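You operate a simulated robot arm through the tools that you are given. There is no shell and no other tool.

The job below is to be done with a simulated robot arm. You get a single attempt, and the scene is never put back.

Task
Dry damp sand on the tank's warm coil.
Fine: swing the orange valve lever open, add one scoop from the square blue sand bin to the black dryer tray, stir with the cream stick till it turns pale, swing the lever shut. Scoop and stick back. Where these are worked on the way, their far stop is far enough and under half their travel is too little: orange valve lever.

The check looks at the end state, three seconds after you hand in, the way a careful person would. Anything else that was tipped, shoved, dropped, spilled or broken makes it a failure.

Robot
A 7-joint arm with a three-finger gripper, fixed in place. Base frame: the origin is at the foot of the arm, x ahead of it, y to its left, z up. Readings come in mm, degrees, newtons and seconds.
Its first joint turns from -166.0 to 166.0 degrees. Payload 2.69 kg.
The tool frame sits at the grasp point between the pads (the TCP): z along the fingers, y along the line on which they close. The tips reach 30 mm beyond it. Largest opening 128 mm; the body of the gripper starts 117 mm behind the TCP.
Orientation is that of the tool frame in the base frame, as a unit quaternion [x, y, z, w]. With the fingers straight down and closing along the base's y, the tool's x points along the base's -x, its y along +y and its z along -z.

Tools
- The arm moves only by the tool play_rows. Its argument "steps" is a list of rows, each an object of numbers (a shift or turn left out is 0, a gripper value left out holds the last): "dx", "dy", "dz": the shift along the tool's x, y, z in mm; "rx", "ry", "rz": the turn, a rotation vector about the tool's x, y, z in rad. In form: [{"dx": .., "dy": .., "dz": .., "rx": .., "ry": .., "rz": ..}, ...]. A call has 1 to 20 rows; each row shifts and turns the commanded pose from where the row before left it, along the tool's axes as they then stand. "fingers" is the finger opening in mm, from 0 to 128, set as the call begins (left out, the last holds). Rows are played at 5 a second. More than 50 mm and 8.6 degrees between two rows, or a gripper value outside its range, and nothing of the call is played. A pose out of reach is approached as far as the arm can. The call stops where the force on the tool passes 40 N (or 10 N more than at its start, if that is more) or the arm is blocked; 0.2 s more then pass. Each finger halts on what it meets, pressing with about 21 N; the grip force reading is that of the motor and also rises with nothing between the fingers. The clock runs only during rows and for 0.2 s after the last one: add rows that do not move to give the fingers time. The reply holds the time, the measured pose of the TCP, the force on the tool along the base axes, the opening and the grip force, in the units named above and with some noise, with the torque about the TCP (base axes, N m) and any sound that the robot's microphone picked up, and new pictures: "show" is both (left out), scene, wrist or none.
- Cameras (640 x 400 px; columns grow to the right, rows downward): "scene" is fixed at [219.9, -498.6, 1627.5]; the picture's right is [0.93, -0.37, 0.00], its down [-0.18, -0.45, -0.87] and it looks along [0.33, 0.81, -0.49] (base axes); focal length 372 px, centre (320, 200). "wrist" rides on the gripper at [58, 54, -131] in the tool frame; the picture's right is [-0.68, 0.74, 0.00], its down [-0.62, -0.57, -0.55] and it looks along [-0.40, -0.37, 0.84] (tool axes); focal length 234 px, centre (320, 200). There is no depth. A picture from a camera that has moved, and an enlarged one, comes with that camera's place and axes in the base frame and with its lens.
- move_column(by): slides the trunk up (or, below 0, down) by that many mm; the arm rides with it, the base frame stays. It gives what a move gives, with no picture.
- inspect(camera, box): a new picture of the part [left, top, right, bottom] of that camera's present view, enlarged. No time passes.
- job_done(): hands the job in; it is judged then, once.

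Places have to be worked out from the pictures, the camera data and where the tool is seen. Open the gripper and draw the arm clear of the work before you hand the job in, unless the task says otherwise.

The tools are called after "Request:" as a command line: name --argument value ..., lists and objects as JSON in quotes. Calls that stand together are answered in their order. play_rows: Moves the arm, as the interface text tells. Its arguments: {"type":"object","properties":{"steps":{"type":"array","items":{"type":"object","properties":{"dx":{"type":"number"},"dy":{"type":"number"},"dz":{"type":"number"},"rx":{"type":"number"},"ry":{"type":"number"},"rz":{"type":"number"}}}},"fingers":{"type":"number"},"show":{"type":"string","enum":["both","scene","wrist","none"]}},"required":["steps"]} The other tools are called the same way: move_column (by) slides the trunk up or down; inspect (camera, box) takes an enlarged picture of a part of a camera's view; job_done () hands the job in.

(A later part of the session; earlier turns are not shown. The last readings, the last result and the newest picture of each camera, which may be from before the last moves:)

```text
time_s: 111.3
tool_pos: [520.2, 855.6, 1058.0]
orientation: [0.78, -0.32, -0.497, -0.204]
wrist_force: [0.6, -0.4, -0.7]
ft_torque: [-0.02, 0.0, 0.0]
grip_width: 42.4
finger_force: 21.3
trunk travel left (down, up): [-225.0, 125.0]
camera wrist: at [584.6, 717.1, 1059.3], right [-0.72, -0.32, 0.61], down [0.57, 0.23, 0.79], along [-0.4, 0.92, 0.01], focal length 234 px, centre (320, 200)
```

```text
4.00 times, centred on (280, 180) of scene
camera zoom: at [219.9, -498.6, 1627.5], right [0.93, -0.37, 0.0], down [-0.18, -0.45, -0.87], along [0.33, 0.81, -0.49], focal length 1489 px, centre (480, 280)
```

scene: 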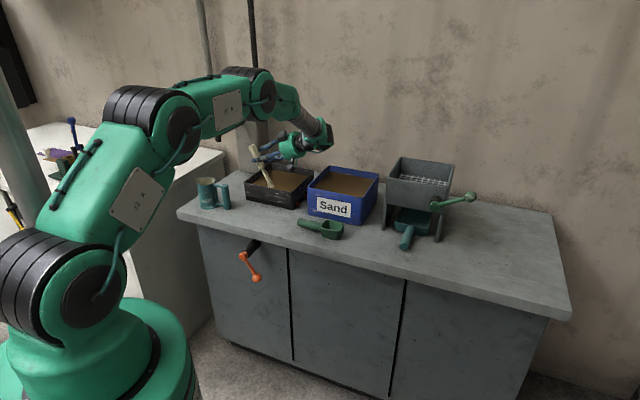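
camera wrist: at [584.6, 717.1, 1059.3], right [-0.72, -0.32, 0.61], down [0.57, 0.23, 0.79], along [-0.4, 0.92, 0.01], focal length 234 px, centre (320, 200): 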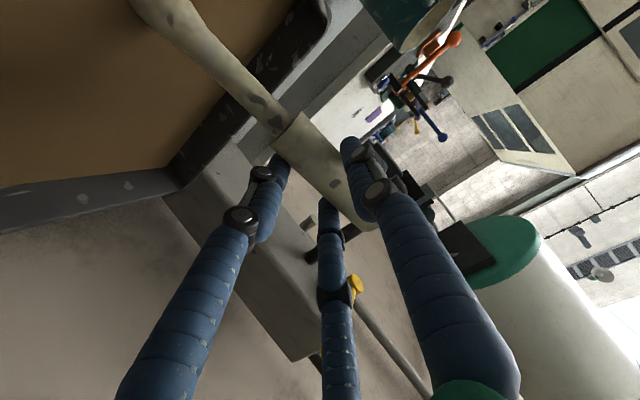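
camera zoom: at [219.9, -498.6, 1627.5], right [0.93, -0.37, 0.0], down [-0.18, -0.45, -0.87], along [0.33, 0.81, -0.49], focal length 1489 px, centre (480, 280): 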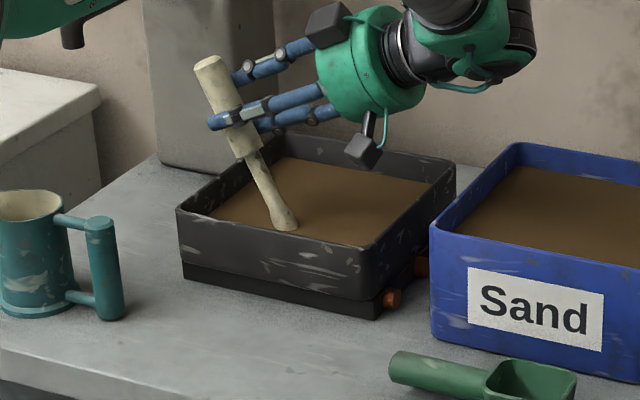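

The tip is about at the sand surface. I lower it a further ~9 mm in small steps while watching the force.

Request:
play_rows --steps '[{"dx": 2.73, "dz": 1.25}, {}, {"dx": 2.73, "dz": 1.25}, {}, {"dx": 2.73, "dz": 1.25}, {}, {}]' --show "scene"

Request:
inspect --camera "scene" --box '[220, 130, 340, 230]'

```text
time_s: 112.9
tool_pos: [518.4, 857.4, 1048.6]
orientation: [0.78, -0.321, -0.497, -0.205]
wrist_force: [0.8, 0.6, 6.9]
ft_torque: [-0.12, -0.23, -0.03]
grip_width: 42.5
finger_force: 21.3
trunk travel left (down, up): [-225.0, 125.0]
```

scene: 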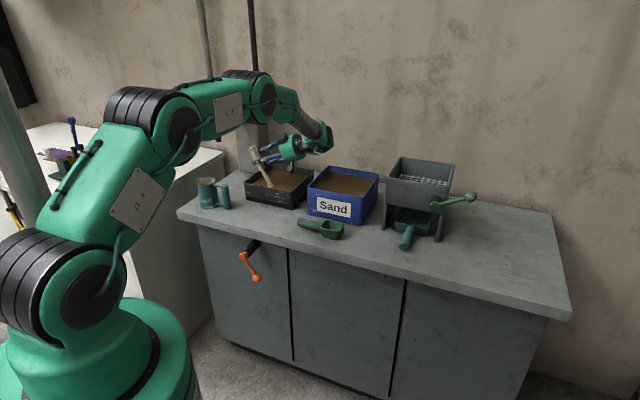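

```text
4.00 times, centred on (280, 180) of scene
camera zoom: at [219.9, -498.6, 1627.5], right [0.93, -0.37, 0.0], down [-0.18, -0.45, -0.87], along [0.33, 0.81, -0.49], focal length 1489 px, centre (480, 280)
```

zoom: 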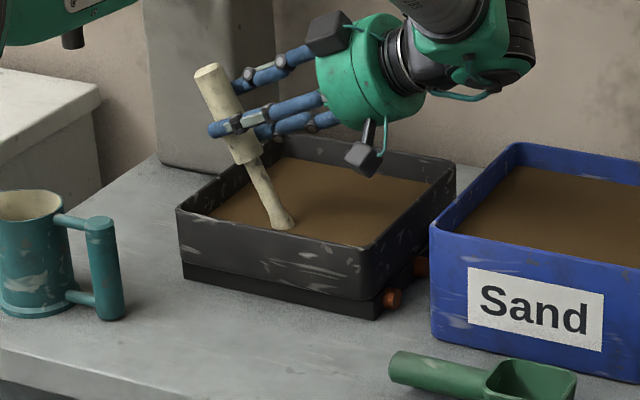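

There's a gentle 7 N at the tip, so it is down in the sand. I start stirring with a 30 mm radius circle around the tray's middle.

Request:
play_rows --steps '[{"dx": -0.9, "dz": -0.42}, {"dx": -6.27, "dz": 13.63}, {"dx": -6.27, "dz": 13.63}, {"dx": 1.68, "dy": -15, "dz": -3.65}, {"dx": 4.59, "dy": -11, "dz": -9.98}, {"dx": 6.28, "dy": -4, "dz": -13.6}, {"dx": 6.28, "dy": 4, "dz": -13.6}, {"dx": 4.59, "dy": 11, "dz": -9.98}, {"dx": 1.68, "dy": 15, "dz": -3.65}, {"dx": -1.68, "dy": 15, "dz": 3.65}, {"dx": -4.59, "dy": 11, "dz": 9.98}, {"dx": -6.28, "dy": 4, "dz": 13.6}, {"dx": -6.28, "dy": -4, "dz": 13.6}, {"dx": -4.59, "dy": -11, "dz": 9.98}, {"dx": -1.68, "dy": -15, "dz": 3.65}, {}]'

Request:
inspect --camera "scene" --box '[220, 130, 340, 230]'

```text
time_s: 116.3
tool_pos: [498.4, 880.3, 1049.4]
orientation: [0.78, -0.321, -0.497, -0.205]
wrist_force: [-0.4, -0.2, 0.8]
ft_torque: [0.0, -0.01, -0.01]
grip_width: 42.5
finger_force: 21.1
trunk travel left (down, up): [-225.0, 125.0]
camera wrist: at [562.8, 741.1, 1051.1], right [-0.72, -0.32, 0.61], down [0.57, 0.23, 0.79], along [-0.4, 0.92, 0.01], focal length 234 px, centre (320, 200)
```

scene: 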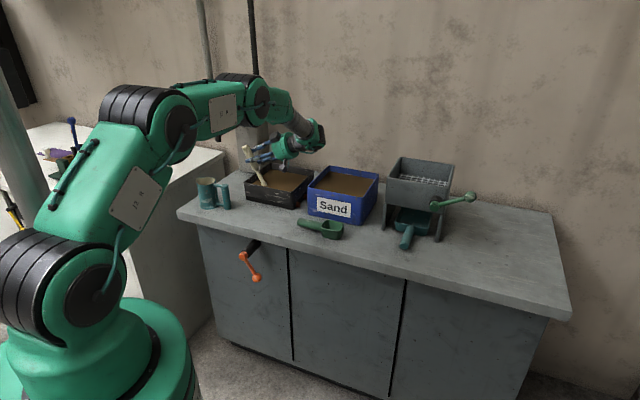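
wrist: 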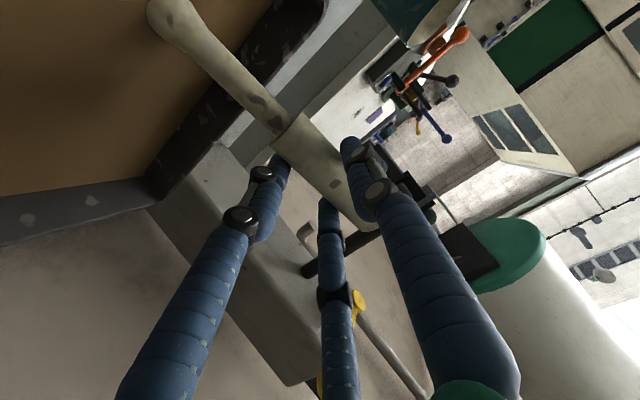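

```text
4.00 times, centred on (280, 180) of scene
camera zoom: at [219.9, -498.6, 1627.5], right [0.93, -0.37, 0.0], down [-0.18, -0.45, -0.87], along [0.33, 0.81, -0.49], focal length 1489 px, centre (480, 280)
```

zoom: 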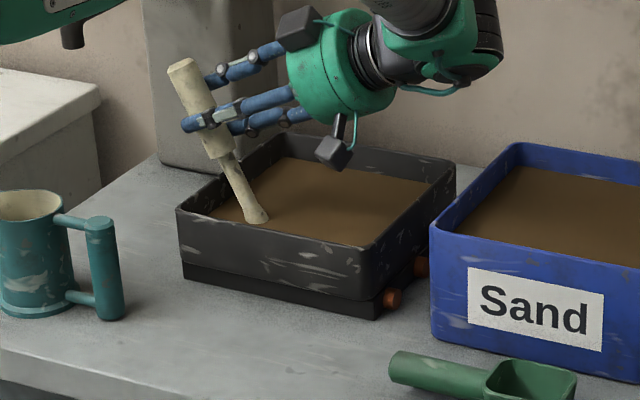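

Request:
inspect --camera "scene" --box '[260, 160, 320, 200]'

Request:
inspect --camera "wrist" --box '[60, 0, 300, 160]'

```text
10.00 times, centred on (290, 180) of scene
camera zoom: at [219.9, -498.6, 1627.5], right [0.93, -0.37, 0.0], down [-0.18, -0.45, -0.87], along [0.33, 0.81, -0.49], focal length 3722 px, centre (620, 400)
```

zoom: 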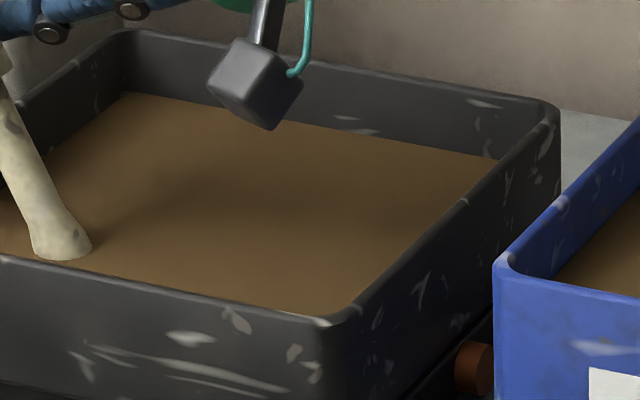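

```text
2.50 times, centred on (180, 80) of wrist
camera zoom: at [562.8, 741.1, 1051.1], right [-0.72, -0.32, 0.61], down [0.57, 0.23, 0.79], along [-0.4, 0.92, 0.01], focal length 585 px, centre (670, 500)
```

zoom: 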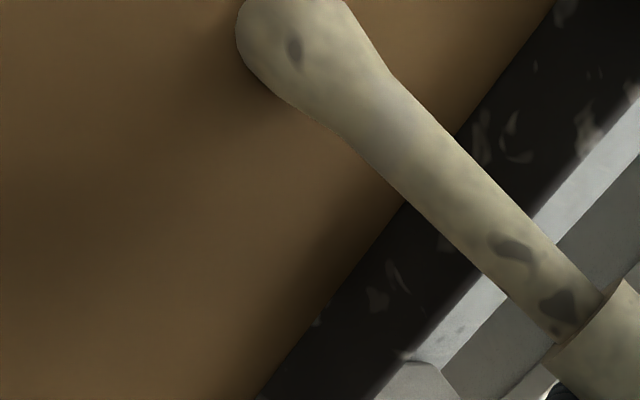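

The tip is embedded at the sand surface and the tray sand may be slightly lighter already. I go 2.5 mm deeper and stir another full circle.

Request:
play_rows --steps '[{"dx": 2.3, "dz": 1.05}, {"dx": 1.68, "dy": -15, "dz": -3.65}, {"dx": 4.59, "dy": -11, "dz": -9.98}, {"dx": 6.28, "dy": -4, "dz": -13.6}, {"dx": 6.28, "dy": 4, "dz": -13.6}, {"dx": 4.59, "dy": 11, "dz": -9.98}, {"dx": 1.68, "dy": 15, "dz": -3.65}, {"dx": -1.68, "dy": 15, "dz": 3.65}, {"dx": -4.59, "dy": 11, "dz": 9.98}, {"dx": -6.28, "dy": 4, "dz": 13.6}, {"dx": -6.28, "dy": -4, "dz": 13.6}, {"dx": -4.59, "dy": -11, "dz": 9.98}, {"dx": -1.68, "dy": -15, "dz": 3.65}, {}]' --show "scene"

Request:
inspect --camera "scene" --box '[230, 140, 390, 230]'

```text
time_s: 119.3
tool_pos: [496.6, 878.4, 1045.0]
orientation: [0.78, -0.32, -0.497, -0.204]
wrist_force: [0.4, 0.6, -0.9]
ft_torque: [-0.03, -0.02, 0.03]
grip_width: 42.7
finger_force: 21.0
trunk travel left (down, up): [-225.0, 125.0]
```

scene: 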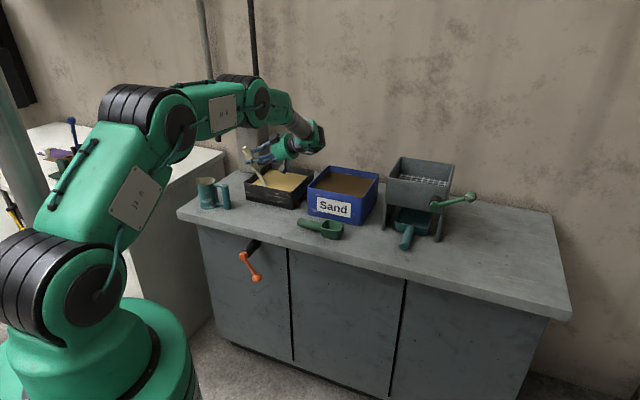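

```text
4.00 times, centred on (310, 185) of scene
camera zoom: at [219.9, -498.6, 1627.5], right [0.93, -0.37, 0.0], down [-0.18, -0.45, -0.87], along [0.33, 0.81, -0.49], focal length 1489 px, centre (360, 260)
```

zoom: 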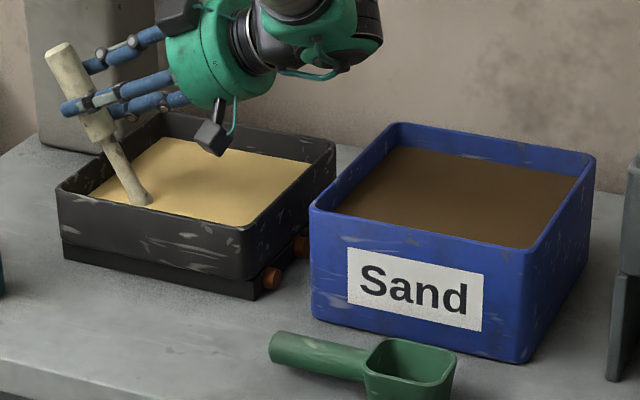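

The tray sand has clearly turned pale. I lift the stick straight out, bring it level again above the tray.

Request:
play_rows --steps '[{"dx": -9, "dz": -4.2}, {"dx": -19.1, "dz": -8.8}, {"dx": -19.1, "dz": -8.8}, {"dx": -19.1, "dz": -8.8}, {"dx": -19.1, "dz": -8.8}, {"dx": -9, "dz": -4.2}, {"ry": 0.126}, {"ry": 0.126}, {"ry": 0.126}, {"ry": 0.126}, {"ry": 0.126}, {"ry": 0.126}, {"ry": 0.126}, {"ry": 0.126}, {"ry": 0.126}, {}]'

Request:
inspect --camera "scene" --box '[210, 100, 370, 220]'

```text
time_s: 122.7
tool_pos: [498.7, 877.2, 1148.9]
orientation: [0.925, -0.381, 0.0, 0.0]
wrist_force: [-0.7, 0.2, -0.5]
ft_torque: [-0.03, -0.06, 0.0]
grip_width: 42.7
finger_force: 20.9
trunk travel left (down, up): [-225.0, 125.0]
camera wrist: at [502.1, 798.5, 1280.9], right [-1.0, -0.05, 0.0], down [-0.04, 0.84, 0.55], along [-0.03, 0.55, -0.84], focal length 234 px, centre (320, 200)
```

scene: 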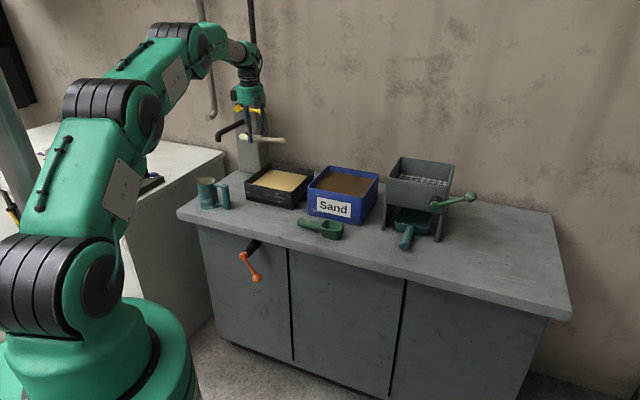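
wrist: 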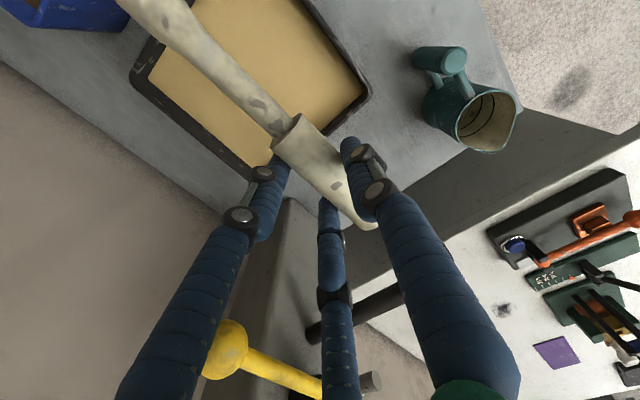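

```text
3.33 times, centred on (290, 160) of scene
camera zoom: at [219.9, -498.6, 1627.5], right [0.93, -0.37, 0.0], down [-0.18, -0.45, -0.87], along [0.33, 0.81, -0.49], focal length 1241 px, centre (420, 333)
```

zoom: 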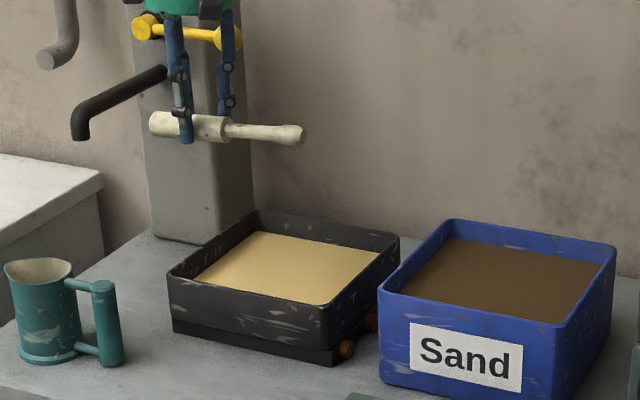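

The stick is about level in the grip. I bring it back over its original place and down to just above the bench.

Request:
play_rows --steps '[{"dx": 7.6, "dy": 32.5}, {"dx": 7.6, "dy": 32.5}, {"dx": 7.6, "dy": 32.5}, {"dx": 7.6, "dy": 32.5}, {"dx": 7.6, "dy": 32.5}, {"dz": 35}, {"dz": 35}, {"dz": 35}, {"dz": 35}, {"dz": 30}, {"dz": 20}, {}]'

Request:
inspect --camera "scene" --box '[185, 160, 305, 250]'

Request:
inspect --camera "wrist" --box '[180, 0, 480, 260]'

```text
time_s: 125.3
tool_pos: [411.7, 738.1, 958.7]
orientation: [0.925, -0.379, -0.001, 0.0]
wrist_force: [0.3, -0.2, -0.7]
ft_torque: [0.0, -0.01, 0.01]
grip_width: 42.5
finger_force: 20.4
trunk travel left (down, up): [-225.0, 125.0]
camera wrist: at [417.1, 658.2, 1089.9], right [-1.0, -0.05, 0.0], down [-0.04, 0.83, 0.55], along [-0.03, 0.55, -0.84], focal length 234 px, centre (320, 200)
```

scene: 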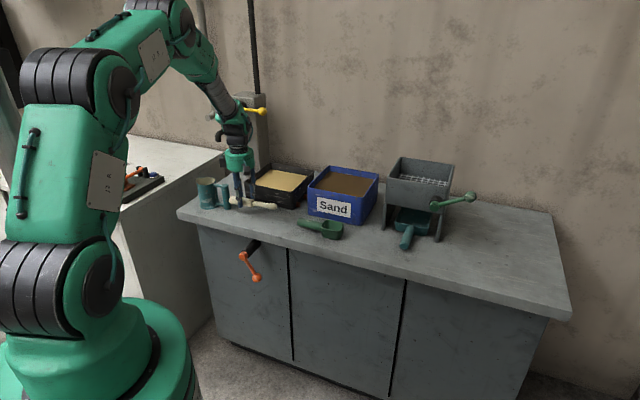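
wrist: 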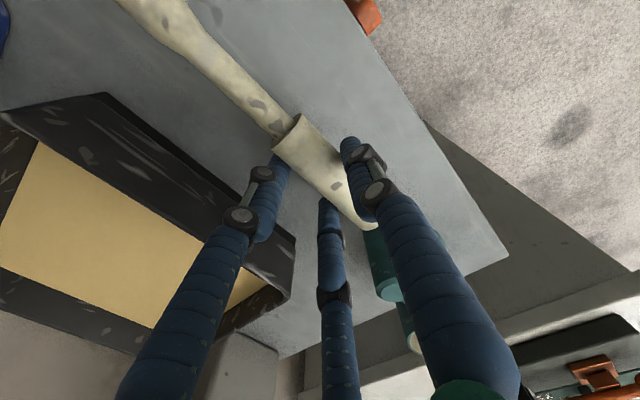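

```text
4.44 times, centred on (245, 205) of scene
camera zoom: at [219.9, -498.6, 1627.5], right [0.93, -0.37, 0.0], down [-0.18, -0.45, -0.87], along [0.33, 0.81, -0.49], focal length 1654 px, centre (653, 178)
```

zoom: 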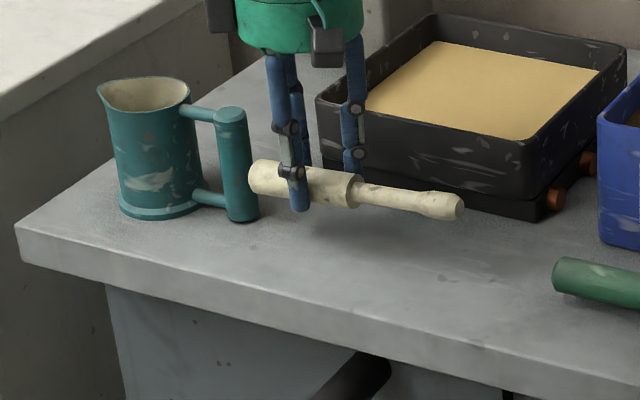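

```text
1.54 times, centred on (330, 130) of wrist
camera zoom: at [417.1, 658.2, 1089.9], right [-1.0, -0.05, 0.0], down [-0.04, 0.83, 0.55], along [-0.03, 0.55, -0.84], focal length 360 px, centre (305, 308)
```

zoom: 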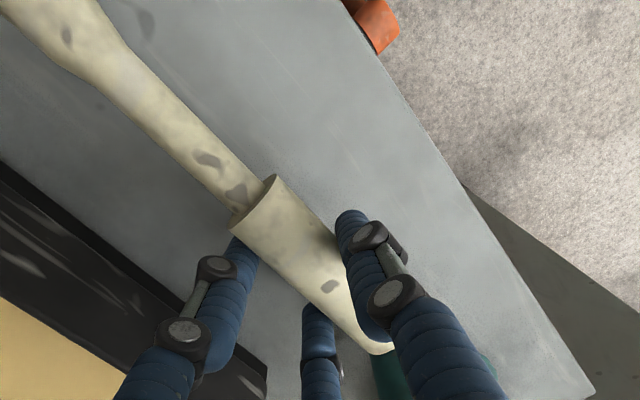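

The stick is in the same place in the grip as when picked. I trim the position to the pick pose and lower to the bench.

Request:
play_rows --steps '[{"dx": 1.3, "dy": 2.4}, {"dz": 15}, {"dz": 14}, {"dz": 8}, {"dz": 4}, {"dz": 1.5}, {}, {}]' --show "none"

Request:
play_rows --steps '[{"dz": 1}, {}, {}]' --show "wrist"

Request:
inspect --camera "scene" --box '[185, 160, 305, 250]'

```text
time_s: 127.1
tool_pos: [410.2, 734.6, 916.8]
orientation: [0.925, -0.38, -0.001, 0.0]
wrist_force: [1.1, 0.1, -0.5]
ft_torque: [0.04, -0.01, -0.03]
grip_width: 42.5
finger_force: 21.7
trunk travel left (down, up): [-225.0, 125.0]
```

```text
time_s: 127.9
tool_pos: [410.5, 734.2, 916.9]
orientation: [0.925, -0.38, -0.001, 0.0]
wrist_force: [-0.3, -0.3, 7.4]
ft_torque: [0.23, 0.38, 0.02]
grip_width: 42.8
finger_force: 20.7
trunk travel left (down, up): [-225.0, 125.0]
camera wrist: at [414.8, 654.7, 1047.4], right [-1.0, -0.05, 0.0], down [-0.04, 0.83, 0.55], along [-0.03, 0.55, -0.83], focal length 234 px, centre (320, 200)
```

wrist: 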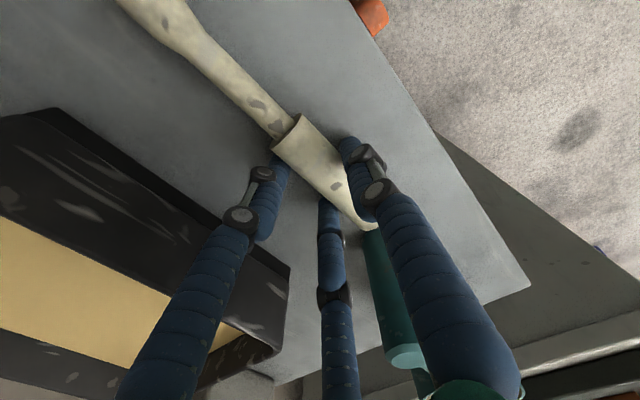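

```text
4.44 times, centred on (245, 205) of scene
camera zoom: at [219.9, -498.6, 1627.5], right [0.93, -0.37, 0.0], down [-0.18, -0.45, -0.87], along [0.33, 0.81, -0.49], focal length 1654 px, centre (653, 178)
```

zoom: 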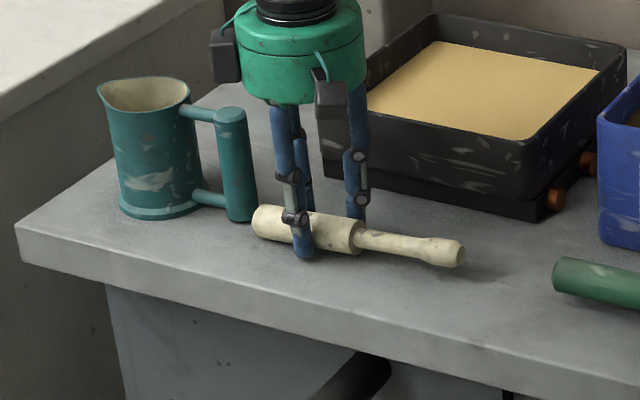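

The thick end touches the bench (7 N). I release gently in stages.

Request:
play_rows --steps '[{}, {}]' --fingers 46 --show "none"

Request:
play_rows --steps '[{}, {}]' --fingers 54 --show "none"

Request:
play_rows --steps '[{}, {}, {}]' --fingers 70

Request:
inspect --camera "scene" --box '[185, 160, 305, 250]'

```text
time_s: 128.5
tool_pos: [410.4, 733.6, 915.2]
orientation: [0.925, -0.38, 0.0, 0.0]
wrist_force: [0.2, -0.3, 0.7]
ft_torque: [-0.02, 0.0, 0.02]
grip_width: 46.4
finger_force: 0.1
trunk travel left (down, up): [-225.0, 125.0]
```

```text
time_s: 129.1
tool_pos: [409.2, 734.0, 915.6]
orientation: [0.925, -0.38, 0.0, -0.001]
wrist_force: [-0.5, 0.2, -0.3]
ft_torque: [-0.03, 0.03, 0.0]
grip_width: 54.2
finger_force: 0.1
trunk travel left (down, up): [-225.0, 125.0]
```

```text
time_s: 129.9
tool_pos: [411.4, 735.0, 914.9]
orientation: [0.925, -0.381, -0.001, 0.0]
wrist_force: [0.1, 0.0, -0.2]
ft_torque: [0.01, 0.0, 0.0]
grip_width: 70.1
finger_force: 0.0
trunk travel left (down, up): [-225.0, 125.0]
camera wrist: at [414.7, 654.7, 1046.6], right [-1.0, -0.05, 0.0], down [-0.04, 0.83, 0.55], along [-0.03, 0.55, -0.84], focal length 234 px, centre (320, 200)
```

scene: 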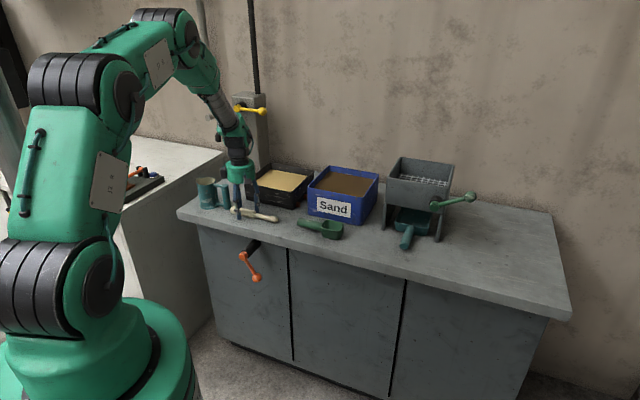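
wrist: 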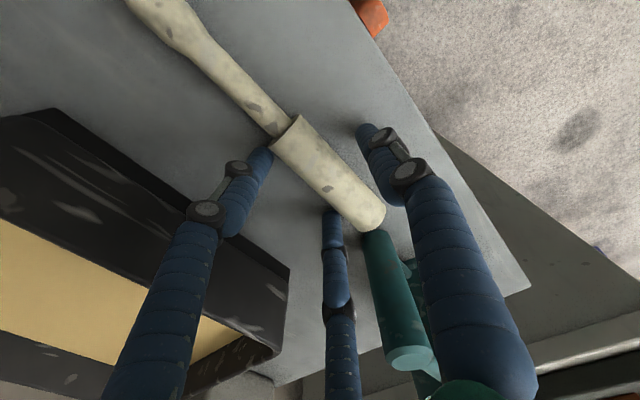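

```text
4.44 times, centred on (245, 205) of scene
camera zoom: at [219.9, -498.6, 1627.5], right [0.93, -0.37, 0.0], down [-0.18, -0.45, -0.87], along [0.33, 0.81, -0.49], focal length 1654 px, centre (653, 178)
```

zoom: 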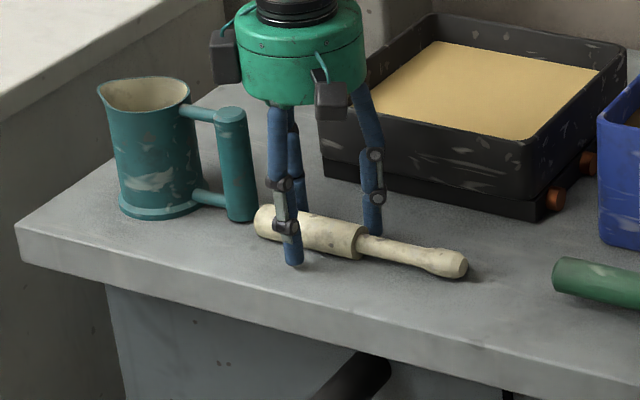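

Both tools are back. I rise off the stick, then retreat to in front of the bench (S≈150, D≈650, z≈1120) to go and close the lever.

Request:
play_rows --steps '[{"dz": -10}, {"dz": -30}, {"dz": -45}, {"dz": -45}, {"dx": 16, "dy": 32, "dz": -15}, {"dx": 16, "dy": 32, "dz": -15}, {"dx": 16, "dy": 32, "dz": -15}, {"dx": 16, "dy": 32, "dz": -15}, {"dx": 16, "dy": 32, "dz": -15}, {}]'

Request:
inspect --camera "scene" --box '[180, 150, 400, 290]'

```text
time_s: 132.1
tool_pos: [354.9, 563.6, 1117.9]
orientation: [0.925, -0.38, -0.001, 0.0]
wrist_force: [-0.7, -1.5, -0.1]
ft_torque: [0.09, -0.03, -0.02]
grip_width: 70.1
finger_force: 0.1
trunk travel left (down, up): [-225.0, 125.0]
camera wrist: at [359.5, 483.3, 1249.7], right [-1.0, -0.05, 0.0], down [-0.04, 0.83, 0.55], along [-0.03, 0.55, -0.84], focal length 234 px, centre (320, 200)
```

scene: 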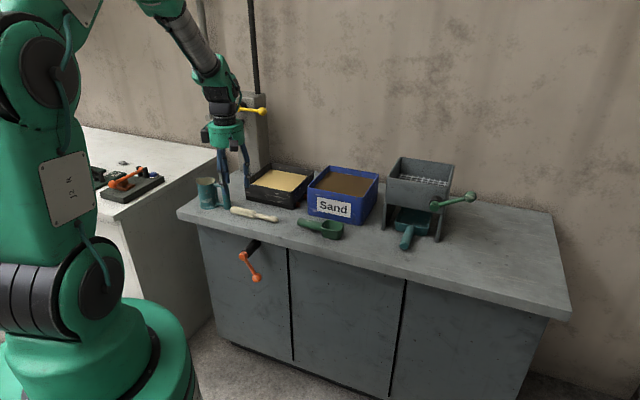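
wrist: 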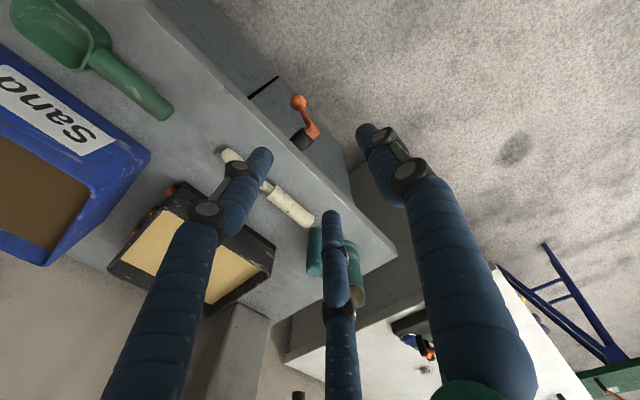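

```text
2.86 times, centred on (290, 220) of scene
camera zoom: at [219.9, -498.6, 1627.5], right [0.93, -0.37, 0.0], down [-0.18, -0.45, -0.87], along [0.33, 0.81, -0.49], focal length 1063 px, centre (406, 143)
```

zoom: 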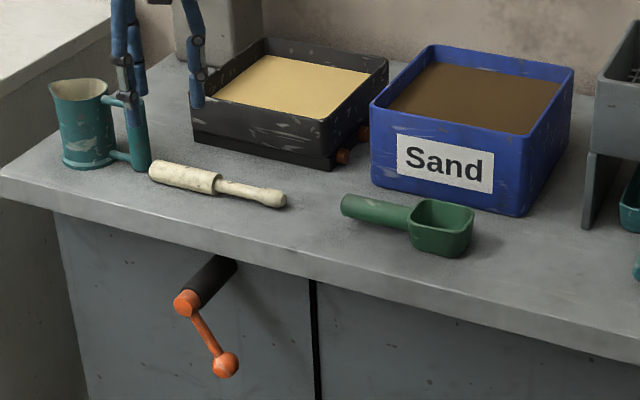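

Scoop, stick, mug and bins all look in place. I now tilt the tool outward toward horizontal with this better roll, in two batches.

Request:
play_rows --steps '[{"rx": 0.1396}, {"rx": 0.1396}, {"rx": 0.1396}, {"rx": 0.1396}, {"rx": 0.1396}, {}]' --fingers 50 --show "scene"

Request:
play_rows --steps '[{"rx": 0.1396}, {"rx": 0.1396}, {}]' --show "scene"

```text
time_s: 133.5
tool_pos: [353.9, 564.3, 1120.4]
orientation: [0.87, -0.356, 0.13, -0.317]
wrist_force: [0.2, 0.4, -1.4]
ft_torque: [-0.04, -0.01, -0.01]
grip_width: 50.0
finger_force: 0.0
trunk travel left (down, up): [-225.0, 125.0]
```

scene: 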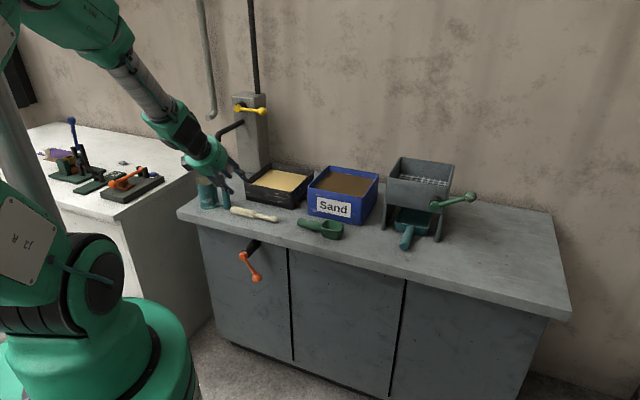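

```text
time_s: 134.3
tool_pos: [353.8, 563.7, 1121.3]
orientation: [0.816, -0.336, 0.177, -0.435]
wrist_force: [0.2, 1.1, -0.2]
ft_torque: [-0.01, 0.05, -0.01]
grip_width: 50.2
finger_force: 0.1
trunk travel left (down, up): [-225.0, 125.0]
```

scene: 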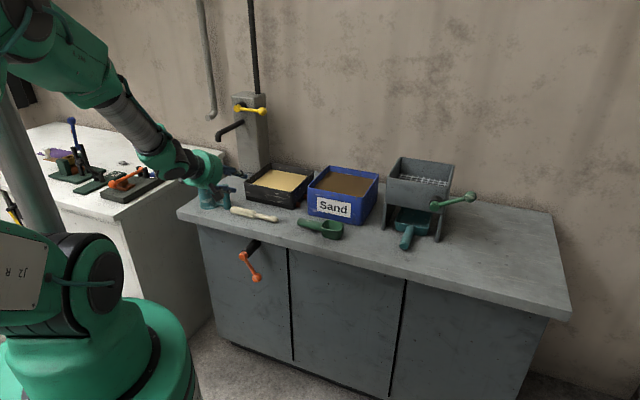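

Smooth so far (56°). I finish the tilt to 80° and check.

Request:
play_rows --steps '[{"rx": 0.1396}, {"rx": 0.1396}, {"rx": 0.1396}, {}]'

```text
time_s: 135.3
tool_pos: [353.7, 564.0, 1121.3]
orientation: [0.708, -0.291, 0.244, -0.596]
wrist_force: [-0.1, -0.1, -0.9]
ft_torque: [0.01, -0.01, -0.03]
grip_width: 50.1
finger_force: 0.2
trunk travel left (down, up): [-225.0, 125.0]
camera wrist: at [298.8, 424.9, 1090.5], right [-0.57, 0.39, -0.72], down [-0.75, 0.12, 0.65], along [0.34, 0.92, 0.22], focal length 234 px, centre (320, 200)
```

scene: 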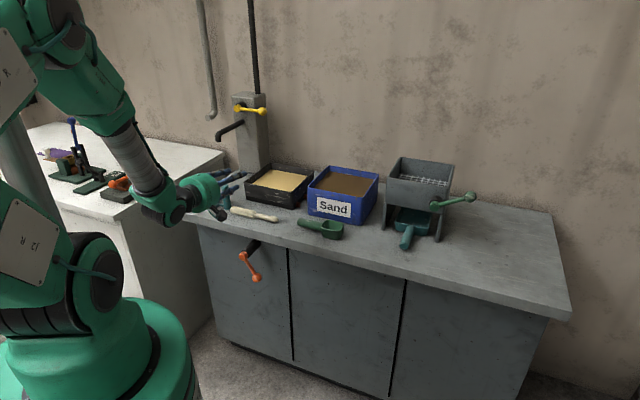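
wrist: 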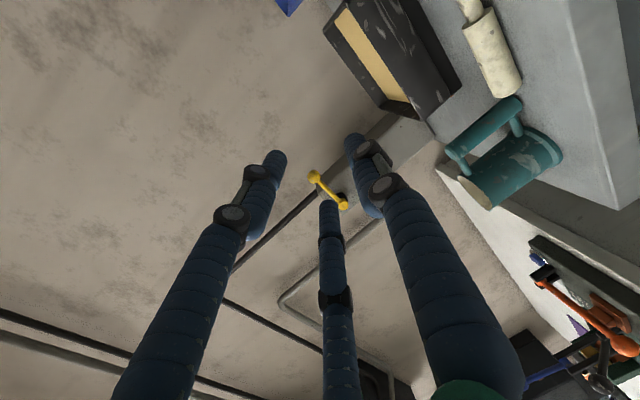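

Reached 80° with no reach problem. I descend in front of the cabinet in two batches, watching clearance to the left bench.

Request:
play_rows --steps '[{"dx": -0.7, "dy": 37.1, "dz": 2}, {"dx": -0.7, "dy": 37.1, "dz": 2}, {"dx": -0.7, "dy": 37.1, "dz": 2}, {"dx": -0.7, "dy": 37.1, "dz": 2}, {"dx": -0.7, "dy": 37.1, "dz": 2}, {}]' --show "scene"

Request:
play_rows --steps '[{"dx": -0.7, "dy": 37.1, "dz": 2}, {"dx": -0.7, "dy": 37.1, "dz": 2}, {"dx": -0.7, "dy": 37.1, "dz": 2}, {"dx": -0.7, "dy": 37.1, "dz": 2}, {"dx": -0.7, "dy": 37.1, "dz": 2}, {}]'

```text
time_s: 136.7
tool_pos: [333.8, 550.8, 935.3]
orientation: [0.708, -0.292, 0.244, -0.595]
wrist_force: [1.6, 0.8, -0.1]
ft_torque: [0.01, 0.01, -0.02]
grip_width: 50.0
finger_force: 0.1
trunk travel left (down, up): [-225.0, 125.0]
```

scene: 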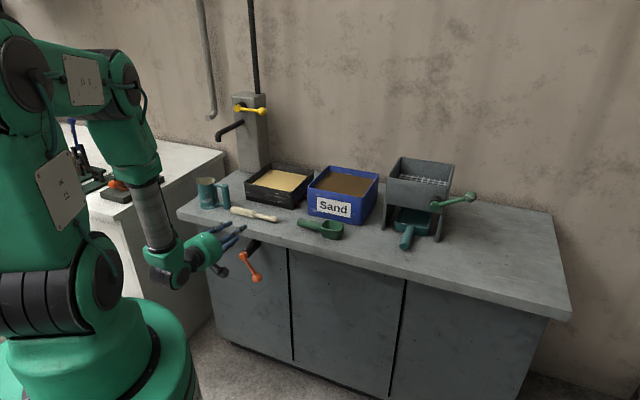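

```text
time_s: 138.1
tool_pos: [317.4, 538.3, 757.1]
orientation: [0.708, -0.292, 0.243, -0.595]
wrist_force: [-0.1, 0.9, 0.4]
ft_torque: [0.01, 0.0, -0.02]
grip_width: 50.1
finger_force: 0.0
trunk travel left (down, up): [-225.0, 125.0]
camera wrist: at [262.0, 398.8, 727.2], right [-0.57, 0.39, -0.72], down [-0.75, 0.12, 0.65], along [0.34, 0.92, 0.22], focal length 234 px, centre (320, 200)
```

scene: 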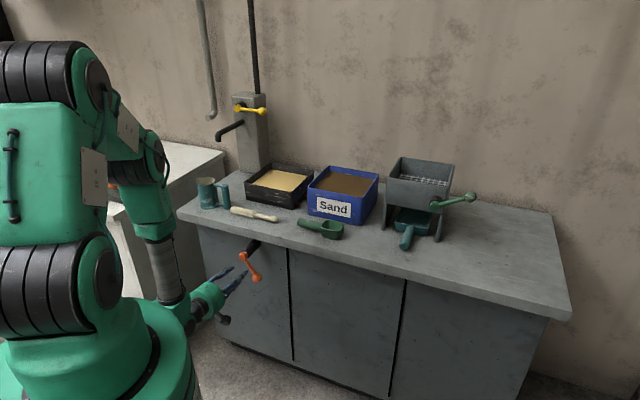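
wrist: 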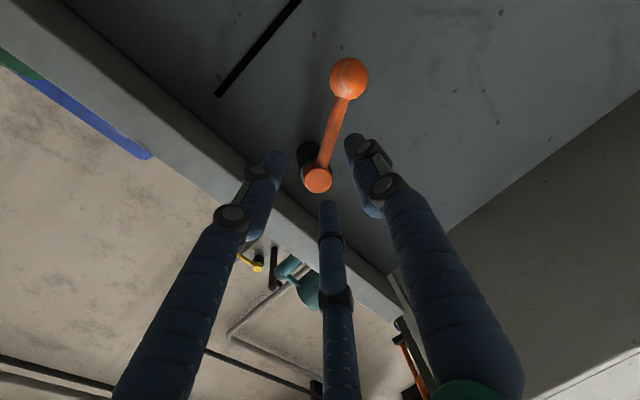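

From this view the hub is near (S 182, z 770) and the ball near (133, 685), so the lever hangs 60° down. I trim the aim and roll the hand 60° to line up with the lever arm.

Request:
play_rows --steps '[{"dx": 4.2, "dy": 8.8}, {"rz": 0.1303}, {"rz": 0.1303}, {"rz": 0.1303}, {"rz": 0.1303}, {"rz": 0.1303}, {"rz": 0.1303}, {"rz": 0.1303}, {"rz": 0.1303}, {}]'

Request:
inspect --camera "wrist" --box '[200, 40, 440, 240]'

```text
time_s: 140.3
tool_pos: [318.7, 532.7, 744.9]
orientation: [-0.468, 0.606, 0.085, 0.637]
wrist_force: [0.6, 0.4, -0.1]
ft_torque: [0.02, -0.01, 0.0]
grip_width: 49.9
finger_force: 0.1
trunk travel left (down, up): [-225.0, 125.0]
camera wrist: at [208.0, 443.1, 691.0], right [-0.67, 0.71, 0.21], down [-0.15, -0.41, 0.9], along [0.73, 0.57, 0.38], focal length 234 px, centre (320, 200)
```

scene: 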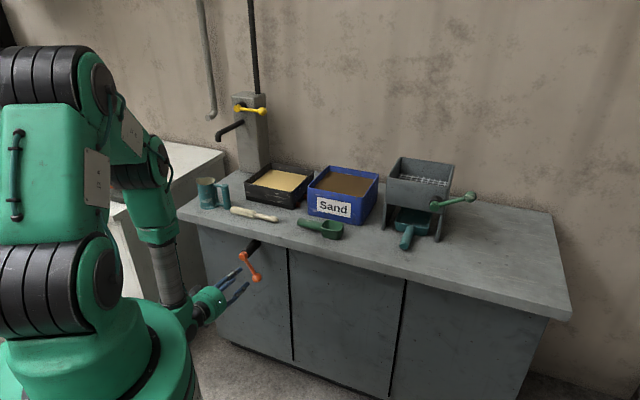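
wrist: 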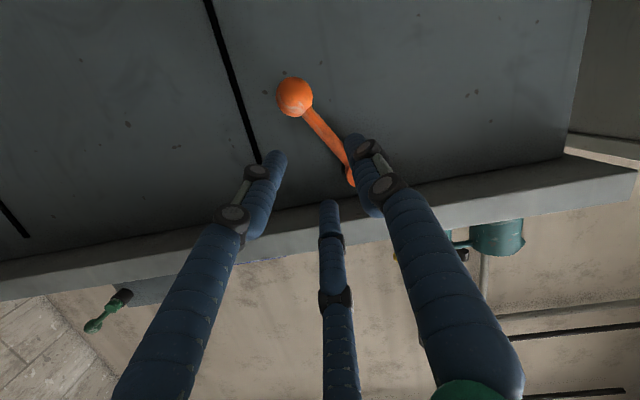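

```text
2.00 times, centred on (320, 140) of wrist
camera zoom: at [208.0, 443.1, 691.0], right [-0.67, 0.71, 0.21], down [-0.15, -0.41, 0.9], along [0.73, 0.57, 0.38], focal length 468 px, centre (320, 320)
```

zoom: 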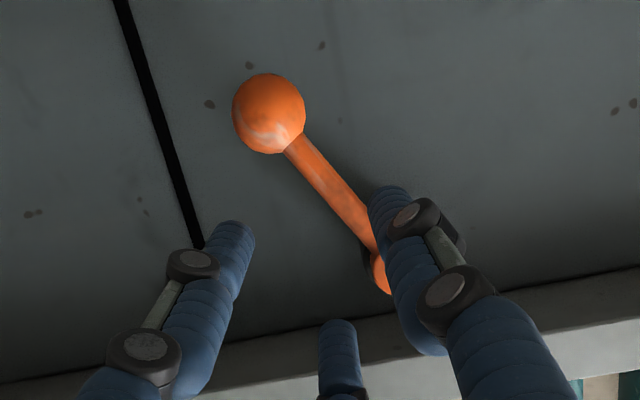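

In the tool frame the arm runs from the hub at (-42, 3) to the ball at (47, 11), well centred. I shift 4 mm toward the ball and move straight in so the fingers straddle the arm.

Request:
play_rows --steps '[{"dx": 4, "rz": 0.06}, {"dz": 20}, {"dz": 20}, {"dz": 15}, {"dz": 12}, {"dz": 12}, {"dz": 9}, {}]'

Request:
inspect --camera "wrist" --box '[200, 40, 440, 240]'

Request:
inspect --camera "scene" --box '[180, 220, 300, 320]'

```text
time_s: 142.1
tool_pos: [382.6, 592.5, 726.8]
orientation: [-0.45, 0.62, 0.103, 0.634]
wrist_force: [3.0, -0.6, 0.9]
ft_torque: [-0.01, -0.11, -0.07]
grip_width: 50.7
finger_force: 0.3
trunk travel left (down, up): [-225.0, 125.0]
camera wrist: at [268.4, 506.8, 673.6], right [-0.65, 0.71, 0.27], down [-0.12, -0.45, 0.89], along [0.75, 0.54, 0.38], focal length 234 px, centre (320, 200)
```

scene: 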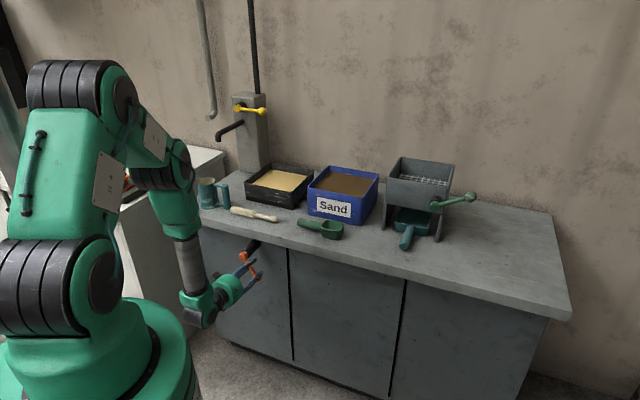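
wrist: 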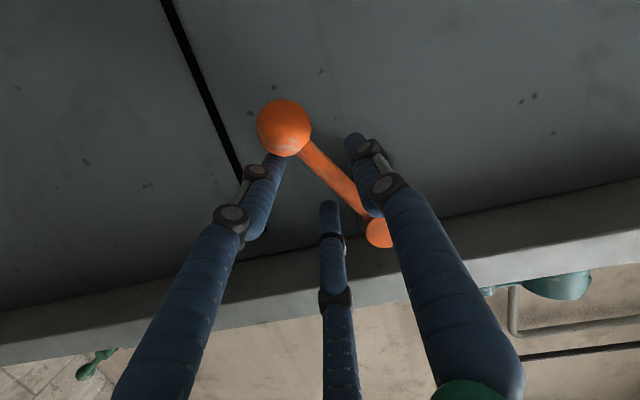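

```text
2.00 times, centred on (320, 140) of wrist
camera zoom: at [268.4, 506.8, 673.6], right [-0.65, 0.71, 0.27], down [-0.12, -0.45, 0.89], along [0.75, 0.54, 0.38], focal length 468 px, centre (320, 320)
```

zoom: 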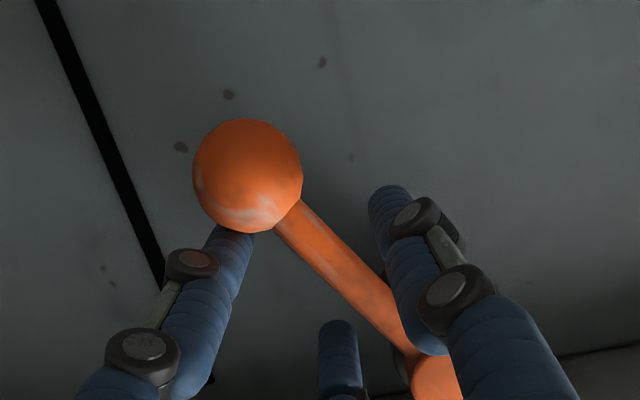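

```text
4.00 times, centred on (240, 270) of scene
camera zoom: at [219.9, -498.6, 1627.5], right [0.93, -0.37, 0.0], down [-0.18, -0.45, -0.87], along [0.33, 0.81, -0.49], focal length 1489 px, centre (640, -80)
```

zoom: 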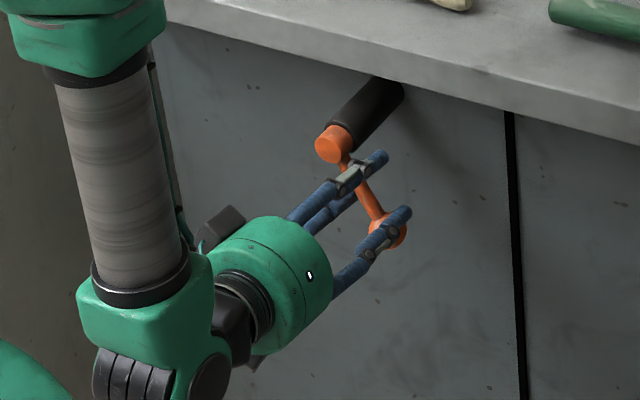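

The arm is between the fingers, with only a light touch. I close the grip on it.

Request:
play_rows --steps '[{}, {}, {}, {}]' --fingers 10

Request:
inspect --camera "wrist" --box '[200, 40, 440, 240]'

```text
time_s: 143.1
tool_pos: [382.9, 594.1, 724.5]
orientation: [-0.451, 0.619, 0.103, 0.634]
wrist_force: [-11.8, 12.8, -10.6]
ft_torque: [-0.85, -0.62, 0.29]
grip_width: 23.8
finger_force: 45.2
trunk travel left (down, up): [-225.0, 125.0]
camera wrist: at [267.6, 507.2, 673.1], right [-0.65, 0.71, 0.27], down [-0.12, -0.44, 0.89], along [0.75, 0.55, 0.37], focal length 234 px, centre (320, 200)
```

scene: 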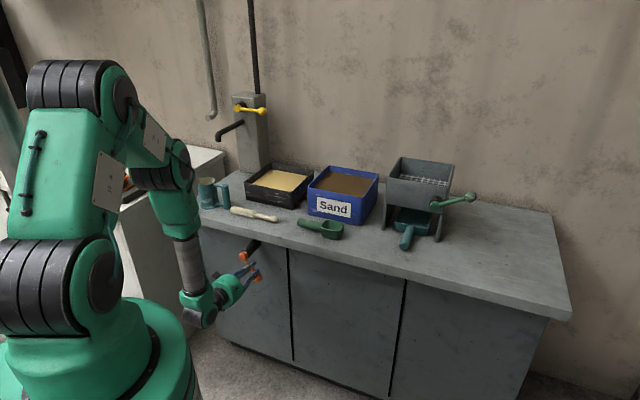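
wrist: 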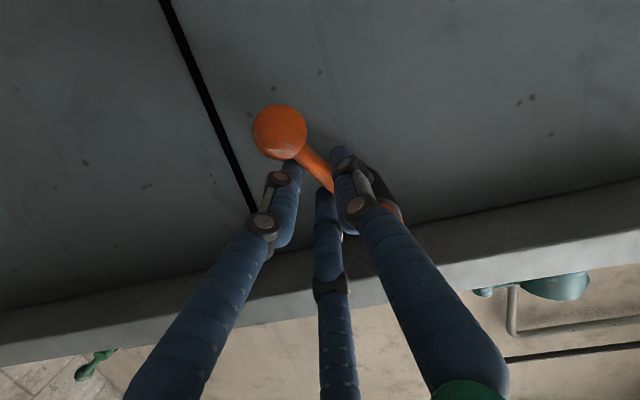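

```text
2.00 times, centred on (320, 140) of wrist
camera zoom: at [267.6, 507.2, 673.1], right [-0.65, 0.71, 0.27], down [-0.12, -0.44, 0.89], along [0.75, 0.55, 0.37], focal length 468 px, centre (320, 320)
```

zoom: 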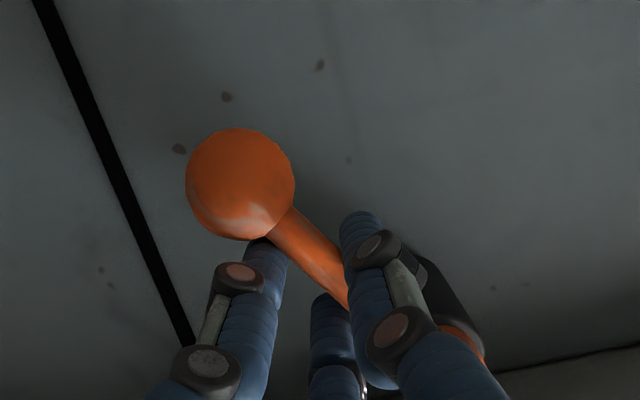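

Gripped (23.8 mm). I swing the lever back up about the hub, four steps first.

Request:
play_rows --steps '[{"dx": -1.3, "dy": -6.6, "dz": -0.8, "rz": -0.12}, {"dx": -1.3, "dy": -6.6, "dz": -0.8, "rz": -0.12}, {"dx": -1.3, "dy": -6.6, "dz": -0.8, "rz": -0.12}, {"dx": -1.3, "dy": -6.6, "dz": -0.8, "rz": -0.12}, {}]'

```text
time_s: 144.3
tool_pos: [395.0, 581.4, 745.1]
orientation: [-0.586, 0.494, -0.051, 0.641]
wrist_force: [-18.3, 17.3, -5.6]
ft_torque: [-0.63, -0.48, 0.41]
grip_width: 22.8
finger_force: 44.9
trunk travel left (down, up): [-225.0, 125.0]
camera wrist: at [306.4, 468.0, 691.1], right [-0.72, 0.66, -0.2], down [-0.4, -0.16, 0.9], along [0.56, 0.73, 0.38], focal length 234 px, centre (320, 200)
```

scene: 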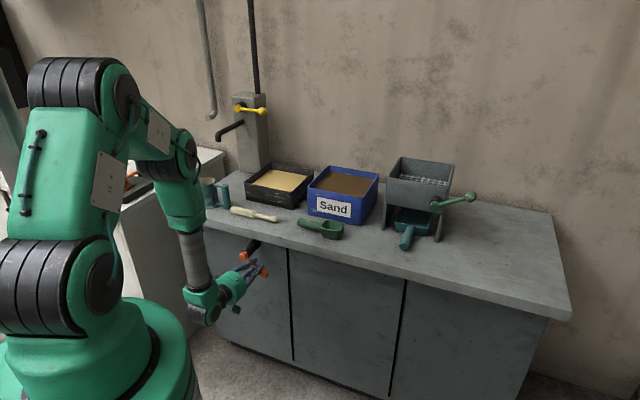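
wrist: 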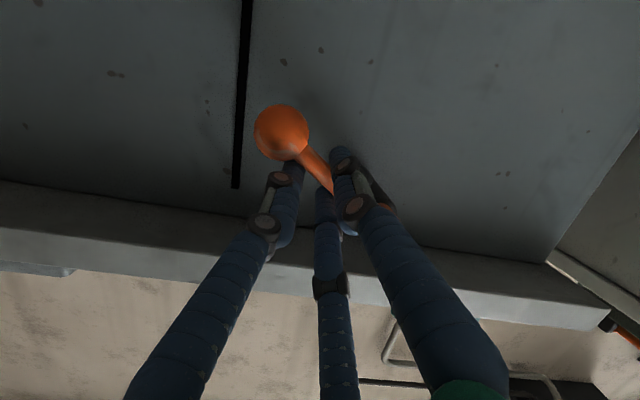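

The lever follows; the sideways force says I'm slightly too far out along the arm, so I ease 2 mm toward the hub and continue up.

Request:
play_rows --steps '[{"dx": -2.5}, {"dx": -1.2, "dy": -6.5, "dz": -0.8, "rz": -0.12}, {"dx": -1.2, "dy": -6.5, "dz": -0.8, "rz": -0.12}, {"dx": -1.2, "dy": -6.5, "dz": -0.8, "rz": -0.12}, {}]'

```text
time_s: 145.5
tool_pos: [397.3, 577.9, 763.1]
orientation: [0.666, -0.382, 0.166, -0.619]
wrist_force: [-10.7, -21.1, -20.7]
ft_torque: [-1.14, -0.28, -0.49]
grip_width: 22.1
finger_force: 45.0
trunk travel left (down, up): [-225.0, 125.0]
camera wrist: at [330.0, 446.4, 720.9], right [-0.67, 0.53, -0.53], down [-0.61, 0.02, 0.79], along [0.43, 0.85, 0.31], focal length 234 px, centre (320, 200)
```

scene: 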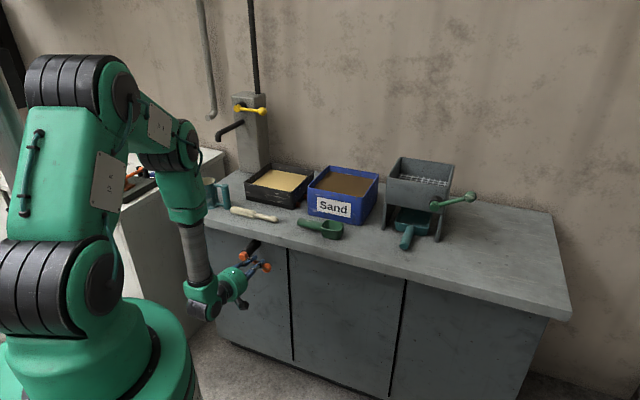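
wrist: 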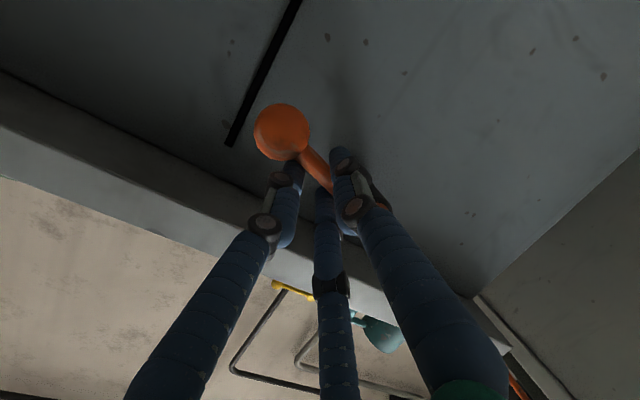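

Now about 15° below horizontal. I ease back 2 mm along the tool to relieve the push and continue the last part gently.

Request:
play_rows --steps '[{"dz": -2}, {"dx": -0.6, "dy": -3.3, "dz": -0.5, "rz": -0.06}, {"dx": -0.6, "dy": -3.3, "dz": -0.5, "rz": -0.06}, {"dx": -0.6, "dy": -3.3, "dz": -0.5, "rz": -0.06}, {}]'

Request:
inspect --camera "scene" --box '[180, 220, 300, 320]'

```text
time_s: 146.7
tool_pos: [399.0, 576.5, 777.3]
orientation: [0.695, -0.321, 0.22, -0.604]
wrist_force: [10.4, -12.0, -18.0]
ft_torque: [-0.95, -0.54, -0.51]
grip_width: 22.9
finger_force: 44.4
trunk travel left (down, up): [-225.0, 125.0]
camera wrist: at [339.2, 439.8, 741.4], right [-0.61, 0.43, -0.67], down [-0.71, 0.09, 0.7], along [0.36, 0.9, 0.25], focal length 234 px, centre (320, 200)
```

scene: 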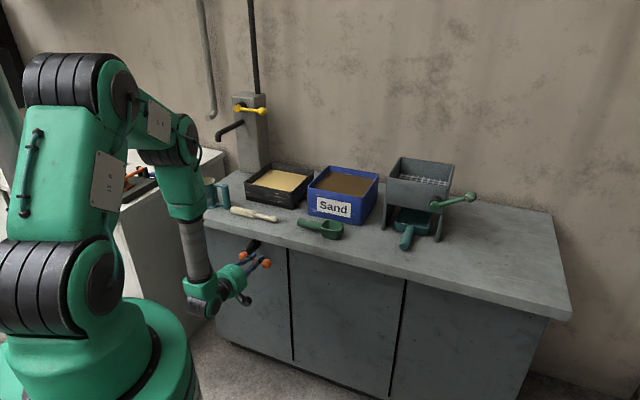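
wrist: 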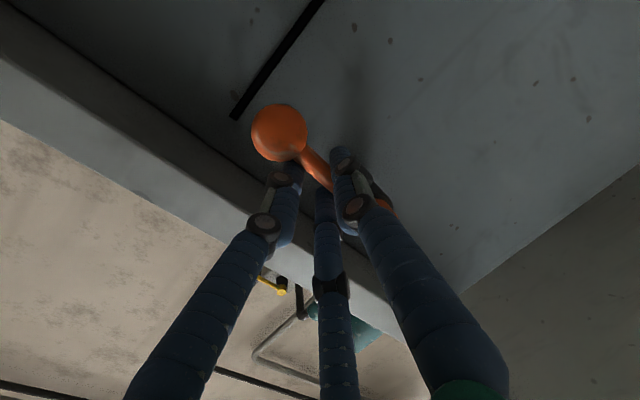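

```text
4.00 times, centred on (240, 270) of scene
camera zoom: at [219.9, -498.6, 1627.5], right [0.93, -0.37, 0.0], down [-0.18, -0.45, -0.87], along [0.33, 0.81, -0.49], focal length 1489 px, centre (640, -80)
```

zoom: 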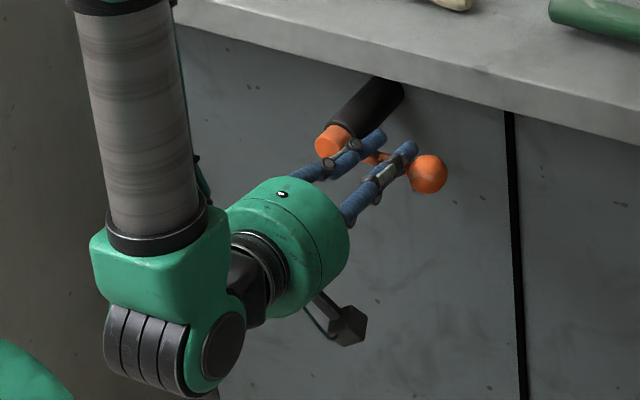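

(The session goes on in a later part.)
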